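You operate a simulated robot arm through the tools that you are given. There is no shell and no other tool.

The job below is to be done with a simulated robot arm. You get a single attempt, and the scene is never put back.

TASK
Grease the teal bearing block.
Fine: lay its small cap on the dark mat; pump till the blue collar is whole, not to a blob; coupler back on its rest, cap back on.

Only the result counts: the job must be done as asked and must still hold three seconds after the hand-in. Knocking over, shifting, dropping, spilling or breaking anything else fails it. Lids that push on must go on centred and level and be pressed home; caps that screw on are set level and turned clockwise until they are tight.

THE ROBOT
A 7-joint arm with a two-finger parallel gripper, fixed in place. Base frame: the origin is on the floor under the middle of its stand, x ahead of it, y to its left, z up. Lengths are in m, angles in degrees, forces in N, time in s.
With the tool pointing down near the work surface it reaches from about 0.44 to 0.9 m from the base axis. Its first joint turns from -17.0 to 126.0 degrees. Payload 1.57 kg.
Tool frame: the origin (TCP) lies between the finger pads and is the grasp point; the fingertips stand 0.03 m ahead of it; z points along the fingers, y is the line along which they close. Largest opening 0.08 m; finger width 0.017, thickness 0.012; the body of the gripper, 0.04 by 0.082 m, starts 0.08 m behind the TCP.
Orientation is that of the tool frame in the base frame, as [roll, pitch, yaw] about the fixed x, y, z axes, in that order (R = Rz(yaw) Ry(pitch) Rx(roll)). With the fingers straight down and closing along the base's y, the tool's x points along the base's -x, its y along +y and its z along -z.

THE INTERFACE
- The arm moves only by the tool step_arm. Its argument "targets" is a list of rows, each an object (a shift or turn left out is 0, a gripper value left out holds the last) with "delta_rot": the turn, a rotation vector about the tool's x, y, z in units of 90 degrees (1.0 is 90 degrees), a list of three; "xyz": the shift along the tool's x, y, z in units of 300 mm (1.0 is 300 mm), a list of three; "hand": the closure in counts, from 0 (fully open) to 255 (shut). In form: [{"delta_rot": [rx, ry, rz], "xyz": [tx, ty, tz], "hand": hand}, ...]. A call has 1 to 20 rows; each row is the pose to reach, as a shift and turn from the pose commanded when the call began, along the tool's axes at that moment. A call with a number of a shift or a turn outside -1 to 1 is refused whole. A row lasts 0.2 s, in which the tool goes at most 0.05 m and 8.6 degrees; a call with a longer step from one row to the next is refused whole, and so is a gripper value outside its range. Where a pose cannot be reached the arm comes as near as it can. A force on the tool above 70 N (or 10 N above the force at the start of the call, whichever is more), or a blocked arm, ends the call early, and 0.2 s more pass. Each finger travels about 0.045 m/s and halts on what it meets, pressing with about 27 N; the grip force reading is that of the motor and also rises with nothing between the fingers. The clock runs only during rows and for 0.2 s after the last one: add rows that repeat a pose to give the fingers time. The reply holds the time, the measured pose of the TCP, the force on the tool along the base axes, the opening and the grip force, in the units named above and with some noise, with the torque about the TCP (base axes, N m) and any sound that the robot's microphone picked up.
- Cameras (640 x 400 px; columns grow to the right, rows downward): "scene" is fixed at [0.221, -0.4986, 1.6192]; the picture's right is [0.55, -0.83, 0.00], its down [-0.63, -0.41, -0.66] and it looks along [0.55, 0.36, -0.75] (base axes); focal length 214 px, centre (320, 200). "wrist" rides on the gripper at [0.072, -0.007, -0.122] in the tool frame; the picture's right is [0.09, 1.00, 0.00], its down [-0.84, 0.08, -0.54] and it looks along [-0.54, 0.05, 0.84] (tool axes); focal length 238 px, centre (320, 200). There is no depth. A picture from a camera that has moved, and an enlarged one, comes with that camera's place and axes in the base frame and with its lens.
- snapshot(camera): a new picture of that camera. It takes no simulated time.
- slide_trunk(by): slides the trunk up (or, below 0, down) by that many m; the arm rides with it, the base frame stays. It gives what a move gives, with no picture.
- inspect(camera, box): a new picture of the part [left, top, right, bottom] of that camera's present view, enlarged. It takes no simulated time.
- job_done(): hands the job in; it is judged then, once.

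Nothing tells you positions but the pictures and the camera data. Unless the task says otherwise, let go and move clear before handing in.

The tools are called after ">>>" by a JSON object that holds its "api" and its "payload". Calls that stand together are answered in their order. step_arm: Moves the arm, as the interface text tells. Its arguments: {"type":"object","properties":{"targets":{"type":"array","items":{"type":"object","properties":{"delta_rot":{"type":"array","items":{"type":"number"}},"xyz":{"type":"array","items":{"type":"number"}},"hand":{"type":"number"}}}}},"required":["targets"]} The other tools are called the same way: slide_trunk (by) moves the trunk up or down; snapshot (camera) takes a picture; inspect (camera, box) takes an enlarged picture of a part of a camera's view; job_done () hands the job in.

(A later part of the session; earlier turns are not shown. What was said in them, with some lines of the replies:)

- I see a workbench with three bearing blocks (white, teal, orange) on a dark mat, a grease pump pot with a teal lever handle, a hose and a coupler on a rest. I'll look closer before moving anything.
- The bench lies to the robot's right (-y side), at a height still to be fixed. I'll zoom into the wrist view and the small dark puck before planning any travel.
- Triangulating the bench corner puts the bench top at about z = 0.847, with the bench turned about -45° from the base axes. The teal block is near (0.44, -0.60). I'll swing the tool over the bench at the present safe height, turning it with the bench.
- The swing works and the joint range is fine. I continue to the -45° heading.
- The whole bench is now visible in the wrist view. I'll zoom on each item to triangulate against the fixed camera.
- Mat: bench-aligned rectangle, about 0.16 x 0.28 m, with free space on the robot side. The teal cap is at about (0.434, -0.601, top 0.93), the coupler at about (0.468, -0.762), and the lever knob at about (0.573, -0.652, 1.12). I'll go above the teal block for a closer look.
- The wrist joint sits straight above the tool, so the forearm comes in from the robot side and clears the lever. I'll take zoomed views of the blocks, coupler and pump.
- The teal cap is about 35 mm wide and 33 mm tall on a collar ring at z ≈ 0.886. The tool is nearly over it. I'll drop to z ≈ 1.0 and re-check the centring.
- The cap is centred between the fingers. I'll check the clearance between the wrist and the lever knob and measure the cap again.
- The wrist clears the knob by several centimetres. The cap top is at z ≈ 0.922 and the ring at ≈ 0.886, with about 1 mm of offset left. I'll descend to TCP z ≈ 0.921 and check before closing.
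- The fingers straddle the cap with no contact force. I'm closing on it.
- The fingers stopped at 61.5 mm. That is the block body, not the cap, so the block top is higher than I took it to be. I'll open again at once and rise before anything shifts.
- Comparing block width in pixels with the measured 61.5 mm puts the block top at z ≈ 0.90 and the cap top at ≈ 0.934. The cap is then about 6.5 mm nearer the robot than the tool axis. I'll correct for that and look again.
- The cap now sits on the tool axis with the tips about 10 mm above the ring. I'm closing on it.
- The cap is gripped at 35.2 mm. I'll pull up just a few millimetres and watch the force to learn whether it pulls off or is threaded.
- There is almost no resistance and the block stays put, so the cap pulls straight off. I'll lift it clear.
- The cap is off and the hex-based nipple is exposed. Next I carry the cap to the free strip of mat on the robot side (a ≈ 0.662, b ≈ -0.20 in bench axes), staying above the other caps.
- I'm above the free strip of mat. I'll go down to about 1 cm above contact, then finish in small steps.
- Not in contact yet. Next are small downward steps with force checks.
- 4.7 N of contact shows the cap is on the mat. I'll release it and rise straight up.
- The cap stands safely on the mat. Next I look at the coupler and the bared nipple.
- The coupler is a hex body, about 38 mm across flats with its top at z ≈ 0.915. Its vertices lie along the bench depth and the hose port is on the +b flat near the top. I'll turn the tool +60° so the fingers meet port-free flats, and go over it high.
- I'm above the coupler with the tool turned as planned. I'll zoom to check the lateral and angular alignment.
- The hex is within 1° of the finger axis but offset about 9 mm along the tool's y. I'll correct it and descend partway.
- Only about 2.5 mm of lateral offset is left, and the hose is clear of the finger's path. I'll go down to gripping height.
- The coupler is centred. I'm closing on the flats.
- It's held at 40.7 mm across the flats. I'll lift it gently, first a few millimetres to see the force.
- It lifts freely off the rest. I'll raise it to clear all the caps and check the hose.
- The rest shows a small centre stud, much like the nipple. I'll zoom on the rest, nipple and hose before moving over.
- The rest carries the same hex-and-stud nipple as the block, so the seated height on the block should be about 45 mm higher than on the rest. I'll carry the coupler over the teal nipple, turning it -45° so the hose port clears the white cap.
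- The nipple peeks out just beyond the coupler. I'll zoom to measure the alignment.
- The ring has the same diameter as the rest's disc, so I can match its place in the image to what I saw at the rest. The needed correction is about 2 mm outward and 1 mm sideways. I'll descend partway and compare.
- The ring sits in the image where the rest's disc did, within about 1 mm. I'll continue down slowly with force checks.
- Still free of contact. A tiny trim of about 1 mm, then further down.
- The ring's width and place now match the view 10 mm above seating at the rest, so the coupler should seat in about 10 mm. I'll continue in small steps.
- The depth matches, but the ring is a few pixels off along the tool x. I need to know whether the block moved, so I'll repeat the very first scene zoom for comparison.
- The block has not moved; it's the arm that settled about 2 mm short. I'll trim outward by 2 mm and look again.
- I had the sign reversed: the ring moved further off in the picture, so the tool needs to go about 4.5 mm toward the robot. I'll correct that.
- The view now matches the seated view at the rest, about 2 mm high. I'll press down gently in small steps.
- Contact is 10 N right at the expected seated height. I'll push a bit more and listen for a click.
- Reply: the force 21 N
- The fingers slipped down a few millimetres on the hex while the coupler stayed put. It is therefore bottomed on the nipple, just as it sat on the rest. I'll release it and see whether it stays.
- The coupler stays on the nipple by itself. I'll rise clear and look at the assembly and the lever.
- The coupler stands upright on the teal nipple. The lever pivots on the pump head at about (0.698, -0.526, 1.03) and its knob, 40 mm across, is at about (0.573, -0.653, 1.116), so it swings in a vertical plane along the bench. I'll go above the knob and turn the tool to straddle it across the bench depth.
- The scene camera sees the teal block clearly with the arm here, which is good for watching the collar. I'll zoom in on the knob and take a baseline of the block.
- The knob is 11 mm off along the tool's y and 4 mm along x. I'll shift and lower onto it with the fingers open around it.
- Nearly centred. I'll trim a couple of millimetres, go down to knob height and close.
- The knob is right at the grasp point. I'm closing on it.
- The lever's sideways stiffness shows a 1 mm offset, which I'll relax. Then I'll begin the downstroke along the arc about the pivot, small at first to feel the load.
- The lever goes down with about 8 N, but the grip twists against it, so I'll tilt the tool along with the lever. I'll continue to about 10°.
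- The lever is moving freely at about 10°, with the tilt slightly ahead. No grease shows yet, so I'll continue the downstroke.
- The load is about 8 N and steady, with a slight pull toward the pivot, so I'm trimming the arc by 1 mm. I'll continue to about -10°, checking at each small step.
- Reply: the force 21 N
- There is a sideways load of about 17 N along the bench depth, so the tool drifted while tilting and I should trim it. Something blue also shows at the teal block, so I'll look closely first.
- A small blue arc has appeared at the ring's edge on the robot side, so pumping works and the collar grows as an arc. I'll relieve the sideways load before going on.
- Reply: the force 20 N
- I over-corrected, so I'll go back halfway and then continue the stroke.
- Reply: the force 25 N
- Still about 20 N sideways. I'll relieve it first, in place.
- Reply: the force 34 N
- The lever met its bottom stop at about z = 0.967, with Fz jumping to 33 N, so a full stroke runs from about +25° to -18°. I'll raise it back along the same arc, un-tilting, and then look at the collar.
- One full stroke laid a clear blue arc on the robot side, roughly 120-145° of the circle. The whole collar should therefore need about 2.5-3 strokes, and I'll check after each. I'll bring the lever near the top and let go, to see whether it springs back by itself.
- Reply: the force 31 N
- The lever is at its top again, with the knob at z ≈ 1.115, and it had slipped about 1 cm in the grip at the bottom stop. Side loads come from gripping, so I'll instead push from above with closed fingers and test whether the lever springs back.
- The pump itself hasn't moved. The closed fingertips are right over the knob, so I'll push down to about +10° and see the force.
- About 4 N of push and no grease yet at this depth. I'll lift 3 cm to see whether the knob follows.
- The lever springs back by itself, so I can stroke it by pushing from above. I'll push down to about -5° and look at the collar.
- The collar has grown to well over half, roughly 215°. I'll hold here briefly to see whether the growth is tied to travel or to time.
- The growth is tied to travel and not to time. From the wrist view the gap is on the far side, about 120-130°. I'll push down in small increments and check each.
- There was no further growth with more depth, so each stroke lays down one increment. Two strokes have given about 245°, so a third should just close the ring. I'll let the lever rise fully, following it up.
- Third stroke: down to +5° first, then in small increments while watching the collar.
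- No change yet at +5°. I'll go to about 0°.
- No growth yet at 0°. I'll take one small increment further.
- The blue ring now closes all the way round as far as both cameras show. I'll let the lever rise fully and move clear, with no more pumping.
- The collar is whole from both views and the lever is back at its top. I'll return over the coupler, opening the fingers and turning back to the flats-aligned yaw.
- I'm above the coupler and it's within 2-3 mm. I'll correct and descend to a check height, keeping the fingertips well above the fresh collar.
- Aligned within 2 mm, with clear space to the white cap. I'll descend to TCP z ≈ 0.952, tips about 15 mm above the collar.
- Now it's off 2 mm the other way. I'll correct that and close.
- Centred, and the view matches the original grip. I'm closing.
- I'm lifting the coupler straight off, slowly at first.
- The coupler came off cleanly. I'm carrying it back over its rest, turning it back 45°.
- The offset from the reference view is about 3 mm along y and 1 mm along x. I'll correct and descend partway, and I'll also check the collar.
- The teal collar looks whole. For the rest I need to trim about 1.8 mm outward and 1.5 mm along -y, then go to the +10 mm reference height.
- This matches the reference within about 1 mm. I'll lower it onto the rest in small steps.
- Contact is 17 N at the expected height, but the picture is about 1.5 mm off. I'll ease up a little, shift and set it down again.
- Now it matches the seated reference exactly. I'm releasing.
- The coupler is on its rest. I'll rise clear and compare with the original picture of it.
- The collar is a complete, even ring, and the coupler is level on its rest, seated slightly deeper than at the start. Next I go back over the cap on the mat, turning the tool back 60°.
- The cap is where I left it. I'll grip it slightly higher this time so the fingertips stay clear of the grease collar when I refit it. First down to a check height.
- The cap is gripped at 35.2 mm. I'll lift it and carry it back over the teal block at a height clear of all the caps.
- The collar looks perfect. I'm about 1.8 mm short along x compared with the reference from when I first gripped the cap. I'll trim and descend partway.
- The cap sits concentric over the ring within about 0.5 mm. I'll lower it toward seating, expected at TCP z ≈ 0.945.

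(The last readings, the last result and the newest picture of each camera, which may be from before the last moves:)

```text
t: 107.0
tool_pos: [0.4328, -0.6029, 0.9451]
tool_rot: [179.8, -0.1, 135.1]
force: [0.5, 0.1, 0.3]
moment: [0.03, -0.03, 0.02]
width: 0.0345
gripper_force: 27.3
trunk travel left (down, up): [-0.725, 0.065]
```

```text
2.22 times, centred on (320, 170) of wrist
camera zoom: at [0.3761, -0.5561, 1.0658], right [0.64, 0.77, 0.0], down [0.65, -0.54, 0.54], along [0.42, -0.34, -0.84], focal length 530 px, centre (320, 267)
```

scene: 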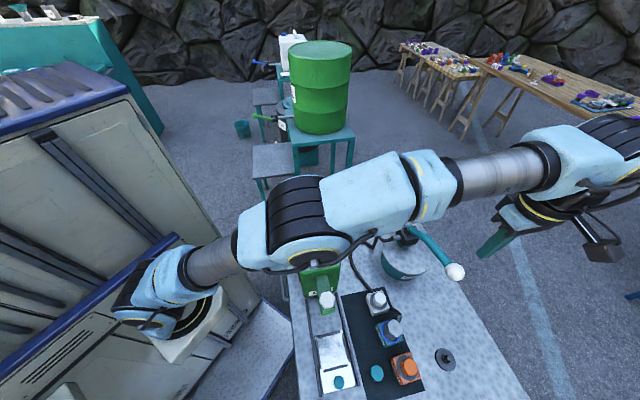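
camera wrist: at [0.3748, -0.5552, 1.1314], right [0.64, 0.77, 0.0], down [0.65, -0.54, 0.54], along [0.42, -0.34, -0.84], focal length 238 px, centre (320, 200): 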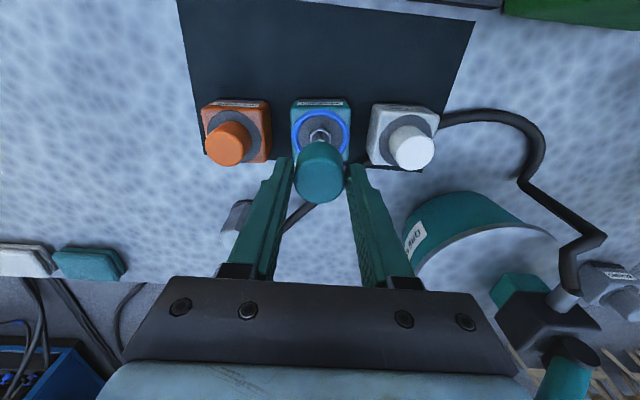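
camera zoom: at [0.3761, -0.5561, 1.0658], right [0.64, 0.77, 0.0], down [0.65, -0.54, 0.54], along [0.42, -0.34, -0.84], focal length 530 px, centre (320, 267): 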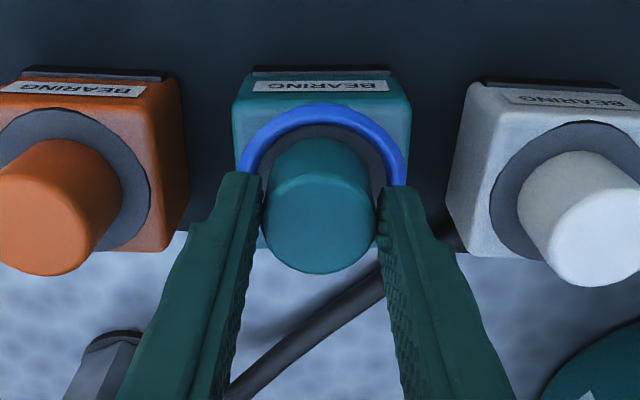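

No contact yet. I'll continue in 1.5 mm steps.

>>> {"api": "step_arm", "payload": {"targets": [{"xyz": [0, 0.002, 0.003]}, {"xyz": [0, 0.002, 0.006]}, {"xyz": [0, 0.002, 0.006]}]}}

>>> {"api": "step_arm", "payload": {"targets": [{"xyz": [0, 0, 0.003]}, {"xyz": [0, 0, 0.006]}, {"xyz": [0, 0, 0.006]}]}}

>>> {"api": "inspect", "payload": {"camera": "wrist", "box": [220, 80, 420, 260]}}

```text
t: 107.8
tool_pos: [0.4337, -0.6032, 0.944]
tool_rot: [179.8, 0.0, 134.9]
force: [-5.8, 2.8, 15.1]
moment: [0.12, 0.4, -0.03]
width: 0.035
gripper_force: 26.7
trunk travel left (down, up): [-0.725, 0.065]
```

```text
t: 108.6
tool_pos: [0.4342, -0.6023, 0.9439]
tool_rot: [179.9, 0.2, 135.0]
force: [-2.9, 0.6, 18.7]
moment: [-0.21, 0.15, -0.11]
width: 0.0349
gripper_force: 27.0
trunk travel left (down, up): [-0.725, 0.065]
```

```text
2.22 times, centred on (320, 170) of wrist
camera zoom: at [0.377, -0.5562, 1.0636], right [0.64, 0.77, 0.0], down [0.64, -0.54, 0.54], along [0.42, -0.35, -0.84], focal length 530 px, centre (320, 267)
```

zoom: 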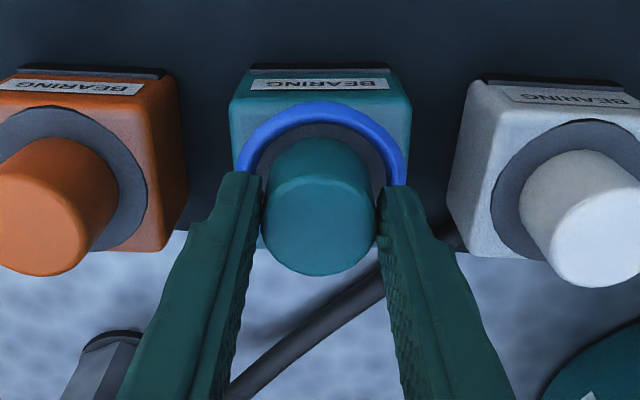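

The cap touches down at the expected seated height, 15-19 N, centred in the ring. I'll release it, then press it home from above.

>>> {"api": "step_arm", "payload": {"targets": [{"xyz": [0, 0, -0.006], "hand": 255}, {"xyz": [0, 0, -0.006], "hand": 200}, {"xyz": [0, 0, -0.006], "hand": 100}, {"xyz": [0, 0, -0.006], "hand": 0}, {"xyz": [0, 0, -0.006], "hand": 0}, {"xyz": [0, 0, -0.006], "hand": 0}, {"xyz": [0, 0, -0.006], "hand": 0}]}}

>>> {"api": "inspect", "payload": {"camera": "wrist", "box": [220, 80, 420, 260]}}

```text
t: 110.2
tool_pos: [0.4338, -0.6016, 0.9443]
tool_rot: [179.8, 0.0, 135.0]
force: [0.0, 0.6, 0.4]
moment: [-0.02, 0.01, 0.02]
width: 0.0801
gripper_force: 0.1
trunk travel left (down, up): [-0.725, 0.065]
```

```text
2.22 times, centred on (320, 170) of wrist
camera zoom: at [0.3769, -0.5558, 1.065], right [0.64, 0.77, 0.0], down [0.65, -0.54, 0.54], along [0.42, -0.34, -0.84], focal length 530 px, centre (320, 267)
```

zoom: 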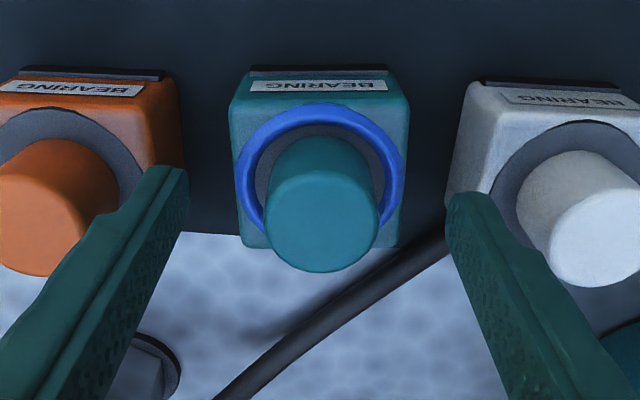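

The cap stands upright inside the ring. I'll rise, close the fingers, and press on its top to make sure it's home.

>>> {"api": "step_arm", "payload": {"targets": [{"xyz": [0, 0, -0.05]}, {"xyz": [0, 0, -0.13]}, {"xyz": [0, 0, -0.2]}, {"xyz": [0, 0, -0.2], "hand": 255}, {"xyz": [0, 0, -0.2], "hand": 255}, {"xyz": [0, 0, -0.2], "hand": 255}, {"xyz": [0, 0, -0.2], "hand": 255}, {"xyz": [0, 0, -0.2], "hand": 255}, {"xyz": [0, 0, -0.2], "hand": 255}]}}

>>> {"api": "inspect", "payload": {"camera": "wrist", "box": [240, 80, 400, 220]}}

>>> {"api": "inspect", "payload": {"camera": "scene", "box": [365, 290, 425, 350]}}

```text
t: 112.2
tool_pos: [0.4344, -0.6025, 1.0013]
tool_rot: [179.8, 0.0, 135.0]
force: [0.6, 0.3, 0.3]
moment: [0.01, 0.01, -0.02]
width: 0.0
gripper_force: 21.0
trunk travel left (down, up): [-0.725, 0.065]
```

```text
2.86 times, centred on (320, 150) of wrist
camera zoom: at [0.3779, -0.5562, 1.1231], right [0.64, 0.77, 0.0], down [0.65, -0.54, 0.54], along [0.42, -0.34, -0.84], focal length 681 px, centre (320, 343)
```

zoom: 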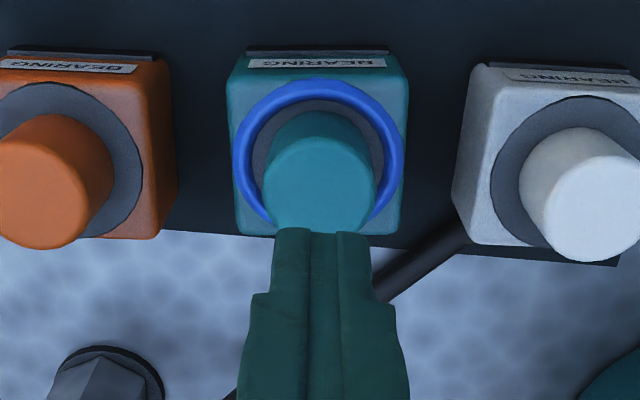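

```text
6.67 times, centred on (395, 320) of scene
camera zoom: at [0.221, -0.4986, 1.6192], right [0.55, -0.83, 0.0], down [-0.63, -0.41, -0.66], along [0.55, 0.36, -0.75], focal length 1430 px, centre (-180, -600)
```

zoom: 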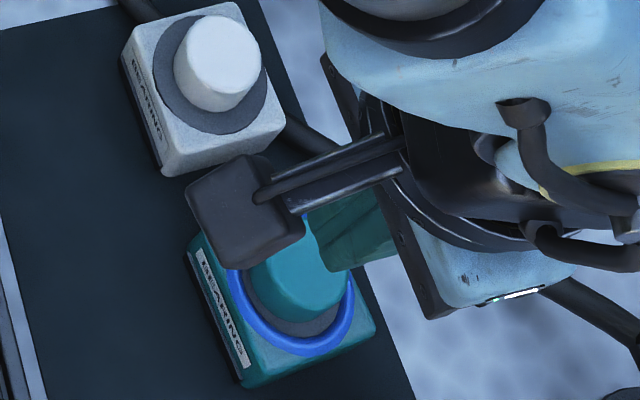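

>>> {"api": "step_arm", "payload": {"targets": [{"xyz": [0, 0, 0.04]}, {"xyz": [0, 0, 0.08]}, {"xyz": [0, 0, 0.108]}, {"xyz": [0, 0, 0.118]}, {"xyz": [0, 0, 0.118]}]}}

```text
t: 113.4
tool_pos: [0.4347, -0.6029, 0.9682]
tool_rot: [179.7, 0.0, 135.0]
force: [0.0, 0.4, -0.2]
moment: [-0.02, -0.03, 0.0]
width: 0.0002
gripper_force: 21.3
trunk travel left (down, up): [-0.725, 0.065]
```

>>> {"api": "step_arm", "payload": {"targets": [{"xyz": [0, 0, 0.007]}, {"xyz": [0, 0, 0.014]}, {"xyz": [0, 0, 0.014]}]}}

```text
t: 114.2
tool_pos: [0.4333, -0.6031, 0.9623]
tool_rot: [179.8, 0.1, 135.0]
force: [-0.3, -0.4, -0.5]
moment: [0.01, -0.01, 0.02]
width: 0.0002
gripper_force: 21.8
trunk travel left (down, up): [-0.725, 0.065]
```

>>> {"api": "step_arm", "payload": {"targets": [{"xyz": [0, 0, 0.004]}, {"xyz": [0, 0, 0.008]}, {"xyz": [0, 0, 0.008]}]}}

>>> {"api": "step_arm", "payload": {"targets": [{"xyz": [0, 0, 0.004]}, {"xyz": [0, 0, 0.007]}, {"xyz": [0, 0, 0.007]}]}}

>>> {"api": "inspect", "payload": {"camera": "wrist", "box": [240, 80, 400, 220]}}

```text
t: 115.0
tool_pos: [0.4336, -0.6025, 0.9613]
tool_rot: [179.8, 0.0, 135.0]
force: [0.2, -0.2, 0.3]
moment: [0.01, 0.01, -0.01]
width: 0.0001
gripper_force: 21.2
trunk travel left (down, up): [-0.725, 0.065]
```

```text
t: 115.8
tool_pos: [0.4327, -0.6027, 0.9601]
tool_rot: [179.7, -0.1, 134.9]
force: [-0.2, 2.1, 5.5]
moment: [0.07, 0.01, 0.02]
width: 0.0
gripper_force: 21.2
trunk travel left (down, up): [-0.725, 0.065]
```

```text
2.86 times, centred on (320, 150) of wrist
camera zoom: at [0.3765, -0.5561, 1.0805], right [0.64, 0.77, 0.0], down [0.64, -0.54, 0.54], along [0.42, -0.34, -0.84], focal length 681 px, centre (320, 343)
```

zoom: 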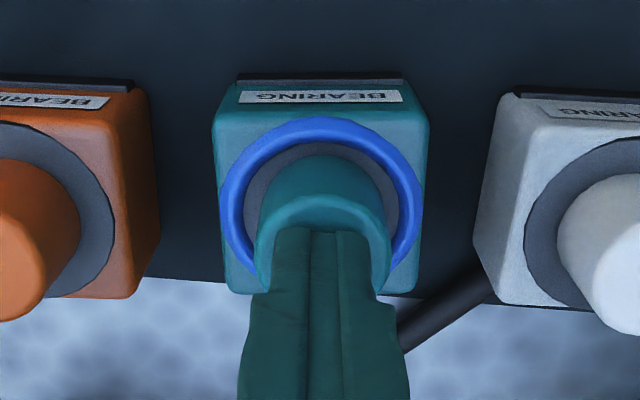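

The fingertips are centred on the cap top and just touching. I'll press firmly.

>>> {"api": "step_arm", "payload": {"targets": [{"xyz": [0, 0, 0.005]}, {"xyz": [0, 0, 0.01]}, {"xyz": [0, 0, 0.01]}]}}

>>> {"api": "step_arm", "payload": {"targets": [{"xyz": [0, 0, 0.004]}, {"xyz": [0, 0, 0.008]}, {"xyz": [0, 0, 0.008]}]}}

```text
t: 116.6
tool_pos: [0.4343, -0.6021, 0.9598]
tool_rot: [180.0, 0.2, 135.0]
force: [-3.7, 0.7, 29.6]
moment: [0.06, 0.12, -0.01]
width: 0.0002
gripper_force: 21.1
trunk travel left (down, up): [-0.725, 0.065]
```

```text
t: 117.4
tool_pos: [0.4342, -0.602, 0.9591]
tool_rot: [179.9, 0.5, 135.1]
force: [-0.1, -2.7, 58.2]
moment: [0.0, 0.06, 0.01]
width: 0.0002
gripper_force: 21.0
trunk travel left (down, up): [-0.725, 0.065]
```

It took 58 N without moving, so the cap is home. I'll back off straight up and inspect everything.

>>> {"api": "step_arm", "payload": {"targets": [{"xyz": [0, 0, -0.015]}, {"xyz": [0, 0, -0.04]}, {"xyz": [0, 0, -0.1]}, {"xyz": [0, 0, -0.2]}, {"xyz": [0, 0, -0.33]}, {"xyz": [0, 0, -0.46]}, {"xyz": [0, 0, -0.6]}, {"xyz": [0, 0, -0.72]}, {"xyz": [0, 0, -0.72]}]}}

>>> {"api": "snapshot", "payload": {"camera": "wrist"}}

>>> {"api": "inspect", "payload": {"camera": "wrist", "box": [230, 60, 410, 180]}}

>>> {"api": "inspect", "payload": {"camera": "scene", "box": [365, 290, 425, 350]}}

```text
t: 119.4
tool_pos: [0.4325, -0.6032, 1.1709]
tool_rot: [179.8, 0.1, 135.0]
force: [-0.1, -0.1, 0.6]
moment: [0.03, -0.01, -0.01]
width: 0.0002
gripper_force: 21.1
trunk travel left (down, up): [-0.725, 0.065]
```

```text
taken
camera wrist: at [0.3752, -0.5583, 1.2915], right [0.64, 0.77, 0.0], down [0.65, -0.54, 0.54], along [0.42, -0.34, -0.84], focal length 238 px, centre (320, 200)
```

wrist: 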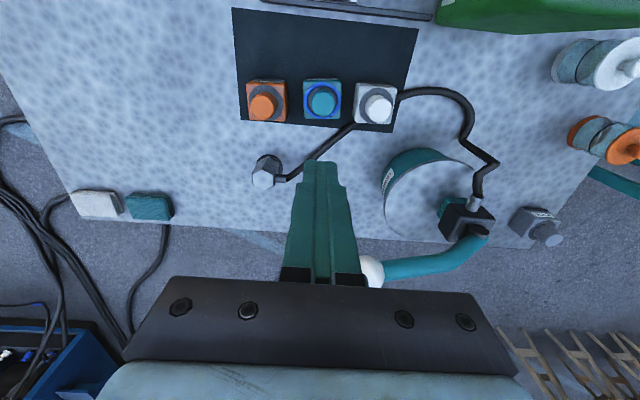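

```text
3.33 times, centred on (320, 120) of wrist
camera zoom: at [0.3752, -0.5583, 1.2915], right [0.64, 0.77, 0.0], down [0.65, -0.54, 0.54], along [0.42, -0.34, -0.84], focal length 794 px, centre (320, 467)
```

zoom: 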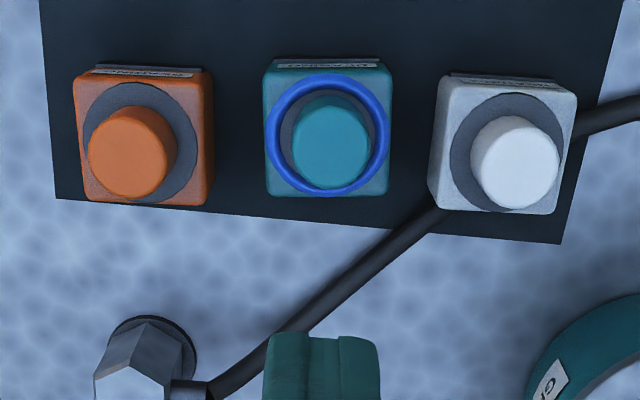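

```text
6.67 times, centred on (395, 320) of scene
camera zoom: at [0.221, -0.4986, 1.6192], right [0.55, -0.83, 0.0], down [-0.63, -0.41, -0.66], along [0.55, 0.36, -0.75], focal length 1430 px, centre (-180, -600)
```

zoom: 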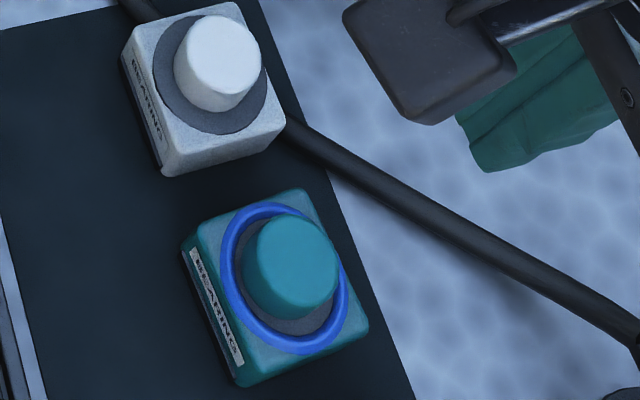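

The cap is level and seated, with the collar intact around it. I'll measure the centring precisely against the original picture.

>>> {"api": "inspect", "payload": {"camera": "scene", "box": [365, 305, 415, 345]}}

>>> {"api": "inspect", "payload": {"camera": "wrist", "box": [270, 60, 370, 130]}}

>>> {"api": "inspect", "payload": {"camera": "scene", "box": [425, 330, 475, 370]}}

```text
10.00 times, centred on (390, 325) of scene
camera zoom: at [0.221, -0.4986, 1.6192], right [0.55, -0.83, 0.0], down [-0.63, -0.41, -0.66], along [0.55, 0.36, -0.75], focal length 2145 px, centre (-380, -1050)
```

zoom: 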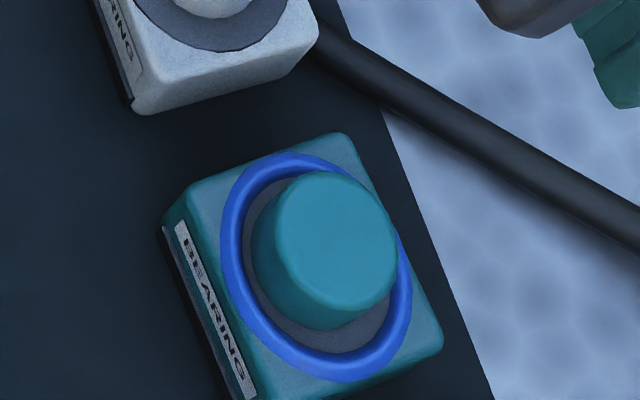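

```text
5.71 times, centred on (320, 95) of wrist
camera zoom: at [0.3752, -0.5583, 1.2915], right [0.64, 0.77, 0.0], down [0.65, -0.54, 0.54], along [0.42, -0.34, -0.84], focal length 1362 px, centre (320, 800)
```

zoom: 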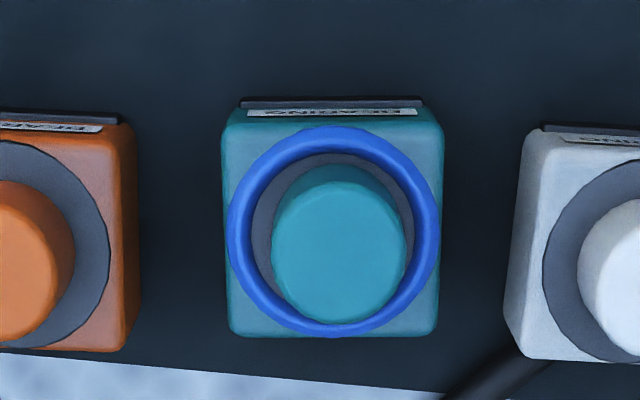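

```text
10.00 times, centred on (450, 350) of scene
camera zoom: at [0.221, -0.4986, 1.6192], right [0.55, -0.83, 0.0], down [-0.63, -0.41, -0.66], along [0.55, 0.36, -0.75], focal length 2145 px, centre (-980, -1300)
```

zoom: 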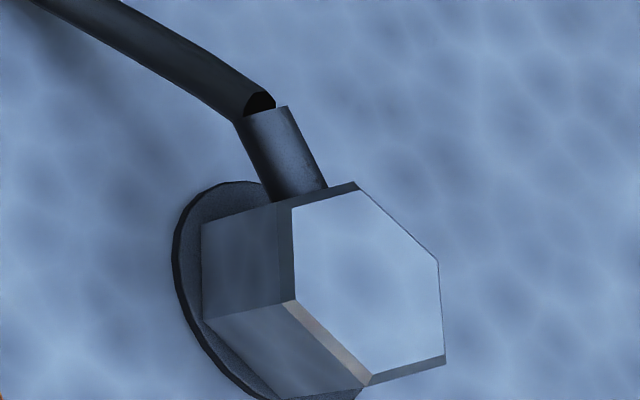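

The cap is centred within about 1 mm of the collar and fully down. My press nudged the block itself by about 3 mm on the mat, which is minor. I'll withdraw the arm and check the whole bench.

>>> {"api": "step_arm", "payload": {"targets": [{"xyz": [0.02, 0, -0.1], "hand": 255}, {"xyz": [0.05, 0, -0.22]}, {"xyz": [0.1, 0.03, -0.34]}, {"xyz": [0.17, 0.08, -0.44]}, {"xyz": [0.25, 0.14, -0.52]}, {"xyz": [0.33, 0.22, -0.58]}, {"xyz": [0.41, 0.3, -0.6]}, {"xyz": [0.46, 0.38, -0.6]}, {"xyz": [0.46, 0.38, -0.6]}]}}

>>> {"api": "step_arm", "payload": {"targets": [{"xyz": [0.02, 0.12, 0], "delta_rot": [0, 0, -0.0833], "hand": 0}, {"xyz": [0.03, 0.24, 0], "delta_rot": [0, 0, -0.1667]}, {"xyz": [0.03, 0.36, 0], "delta_rot": [0, 0, -0.25]}, {"xyz": [0.02, 0.48, 0], "delta_rot": [0, 0, -0.3333]}, {"xyz": [0, 0.6, 0], "delta_rot": [0, 0, -0.4167]}, {"xyz": [-0.03, 0.72, 0], "delta_rot": [0, 0, -0.5]}, {"xyz": [-0.06, 0.84, 0], "delta_rot": [0, 0, -0.5]}, {"xyz": [-0.1, 0.96, 0], "delta_rot": [0, 0, -0.5]}]}}

>>> {"api": "snapshot", "payload": {"camera": "scene"}}

>>> {"api": "inspect", "payload": {"camera": "scene", "box": [280, 180, 480, 400]}}

>>> {"api": "inspect", "payload": {"camera": "scene", "box": [350, 210, 480, 300]}}

>>> {"api": "inspect", "payload": {"camera": "scene", "box": [340, 280, 480, 400]}}

```text
t: 121.4
tool_pos: [0.4139, -0.4243, 1.3521]
tool_rot: [179.8, 0.1, 135.0]
force: [-0.3, 0.6, -0.3]
moment: [0.04, 0.01, 0.02]
width: 0.0001
gripper_force: 21.8
trunk travel left (down, up): [-0.725, 0.065]
```

```text
t: 123.2
tool_pos: [0.6411, -0.2406, 1.355]
tool_rot: [179.9, 0.3, -179.9]
force: [-0.1, 0.1, 0.5]
moment: [0.02, -0.04, 0.02]
width: 0.0799
gripper_force: 0.1
trunk travel left (down, up): [-0.725, 0.065]
```

```text
taken
```

scene: 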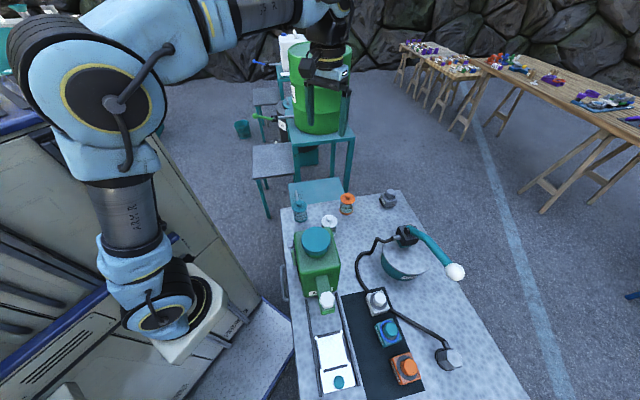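

```text
1.82 times, centred on (380, 290) of scene
camera zoom: at [0.221, -0.4986, 1.6192], right [0.55, -0.83, 0.0], down [-0.63, -0.41, -0.66], along [0.55, 0.36, -0.75], focal length 390 px, centre (211, 36)
```

zoom: 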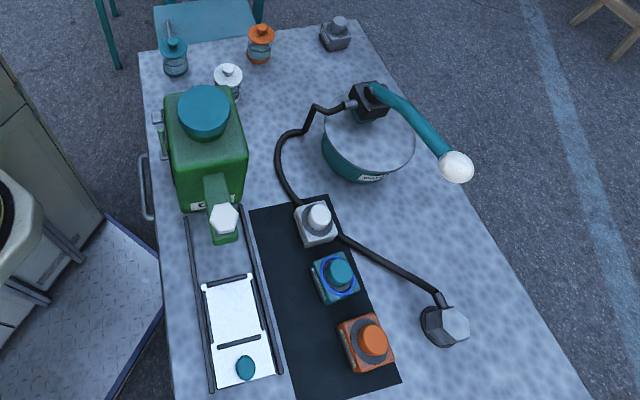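

```text
4.44 times, centred on (415, 255) of scene
camera zoom: at [0.221, -0.4986, 1.6192], right [0.55, -0.83, 0.0], down [-0.63, -0.41, -0.66], along [0.55, 0.36, -0.75], focal length 953 px, centre (-102, -44)
```

zoom: 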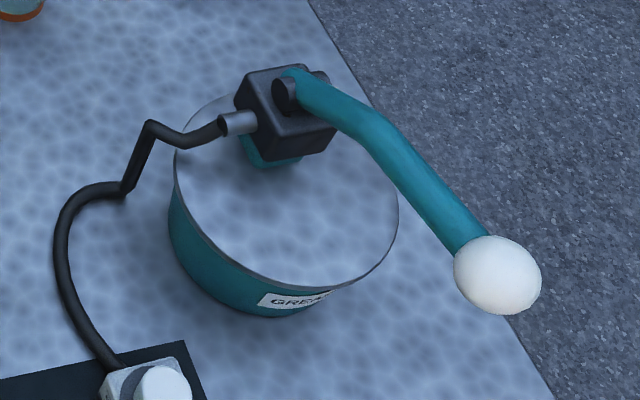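

```text
3.33 times, centred on (410, 340) of scene
camera zoom: at [0.221, -0.4986, 1.6192], right [0.55, -0.83, 0.0], down [-0.63, -0.41, -0.66], along [0.55, 0.36, -0.75], focal length 715 px, centre (20, -267)
```

zoom: 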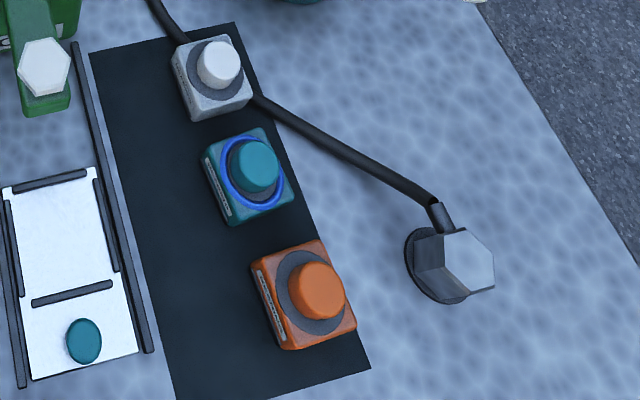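

The bench matches its starting state:
- **Teal block:** it has a whole blue collar and its cap is seated. The block sits about 3 mm off its starting spot.
- **Coupler and lever:** the coupler is on its rest and the lever is up.
- **Everything else:** nothing else has moved, and the arm is clear.

I'm handing in.

>>> {"api": "job_done", "payload": {}}

```text
The job is handed in.
```

The teal bearing block is greased and handed in. The blue collar is whole with no blob, the coupler is back on its rest, and the cap is back on and pressed home.

- **Grease:** it took three lever strokes to close the ring. I checked it all round once the coupler was off and did no more pumping after that.
- **Cap:** it sat on the dark mat during the job. It is now centred to within about 1 mm, and it did not move when I pressed it with 58 N.
- **Block position:** the teal block moved about 3 mm on the mat, most likely during that final press. Earlier I also closed the gripper on the block body by mistake and let go at once, which left no visible shift.
- **Coupler:** it sits about 2–3 mm lower on its rest than it did at the start, and level.

Nothing else in view on the bench has moved, the lever is back at its top, and the arm is clear with the gripper open.
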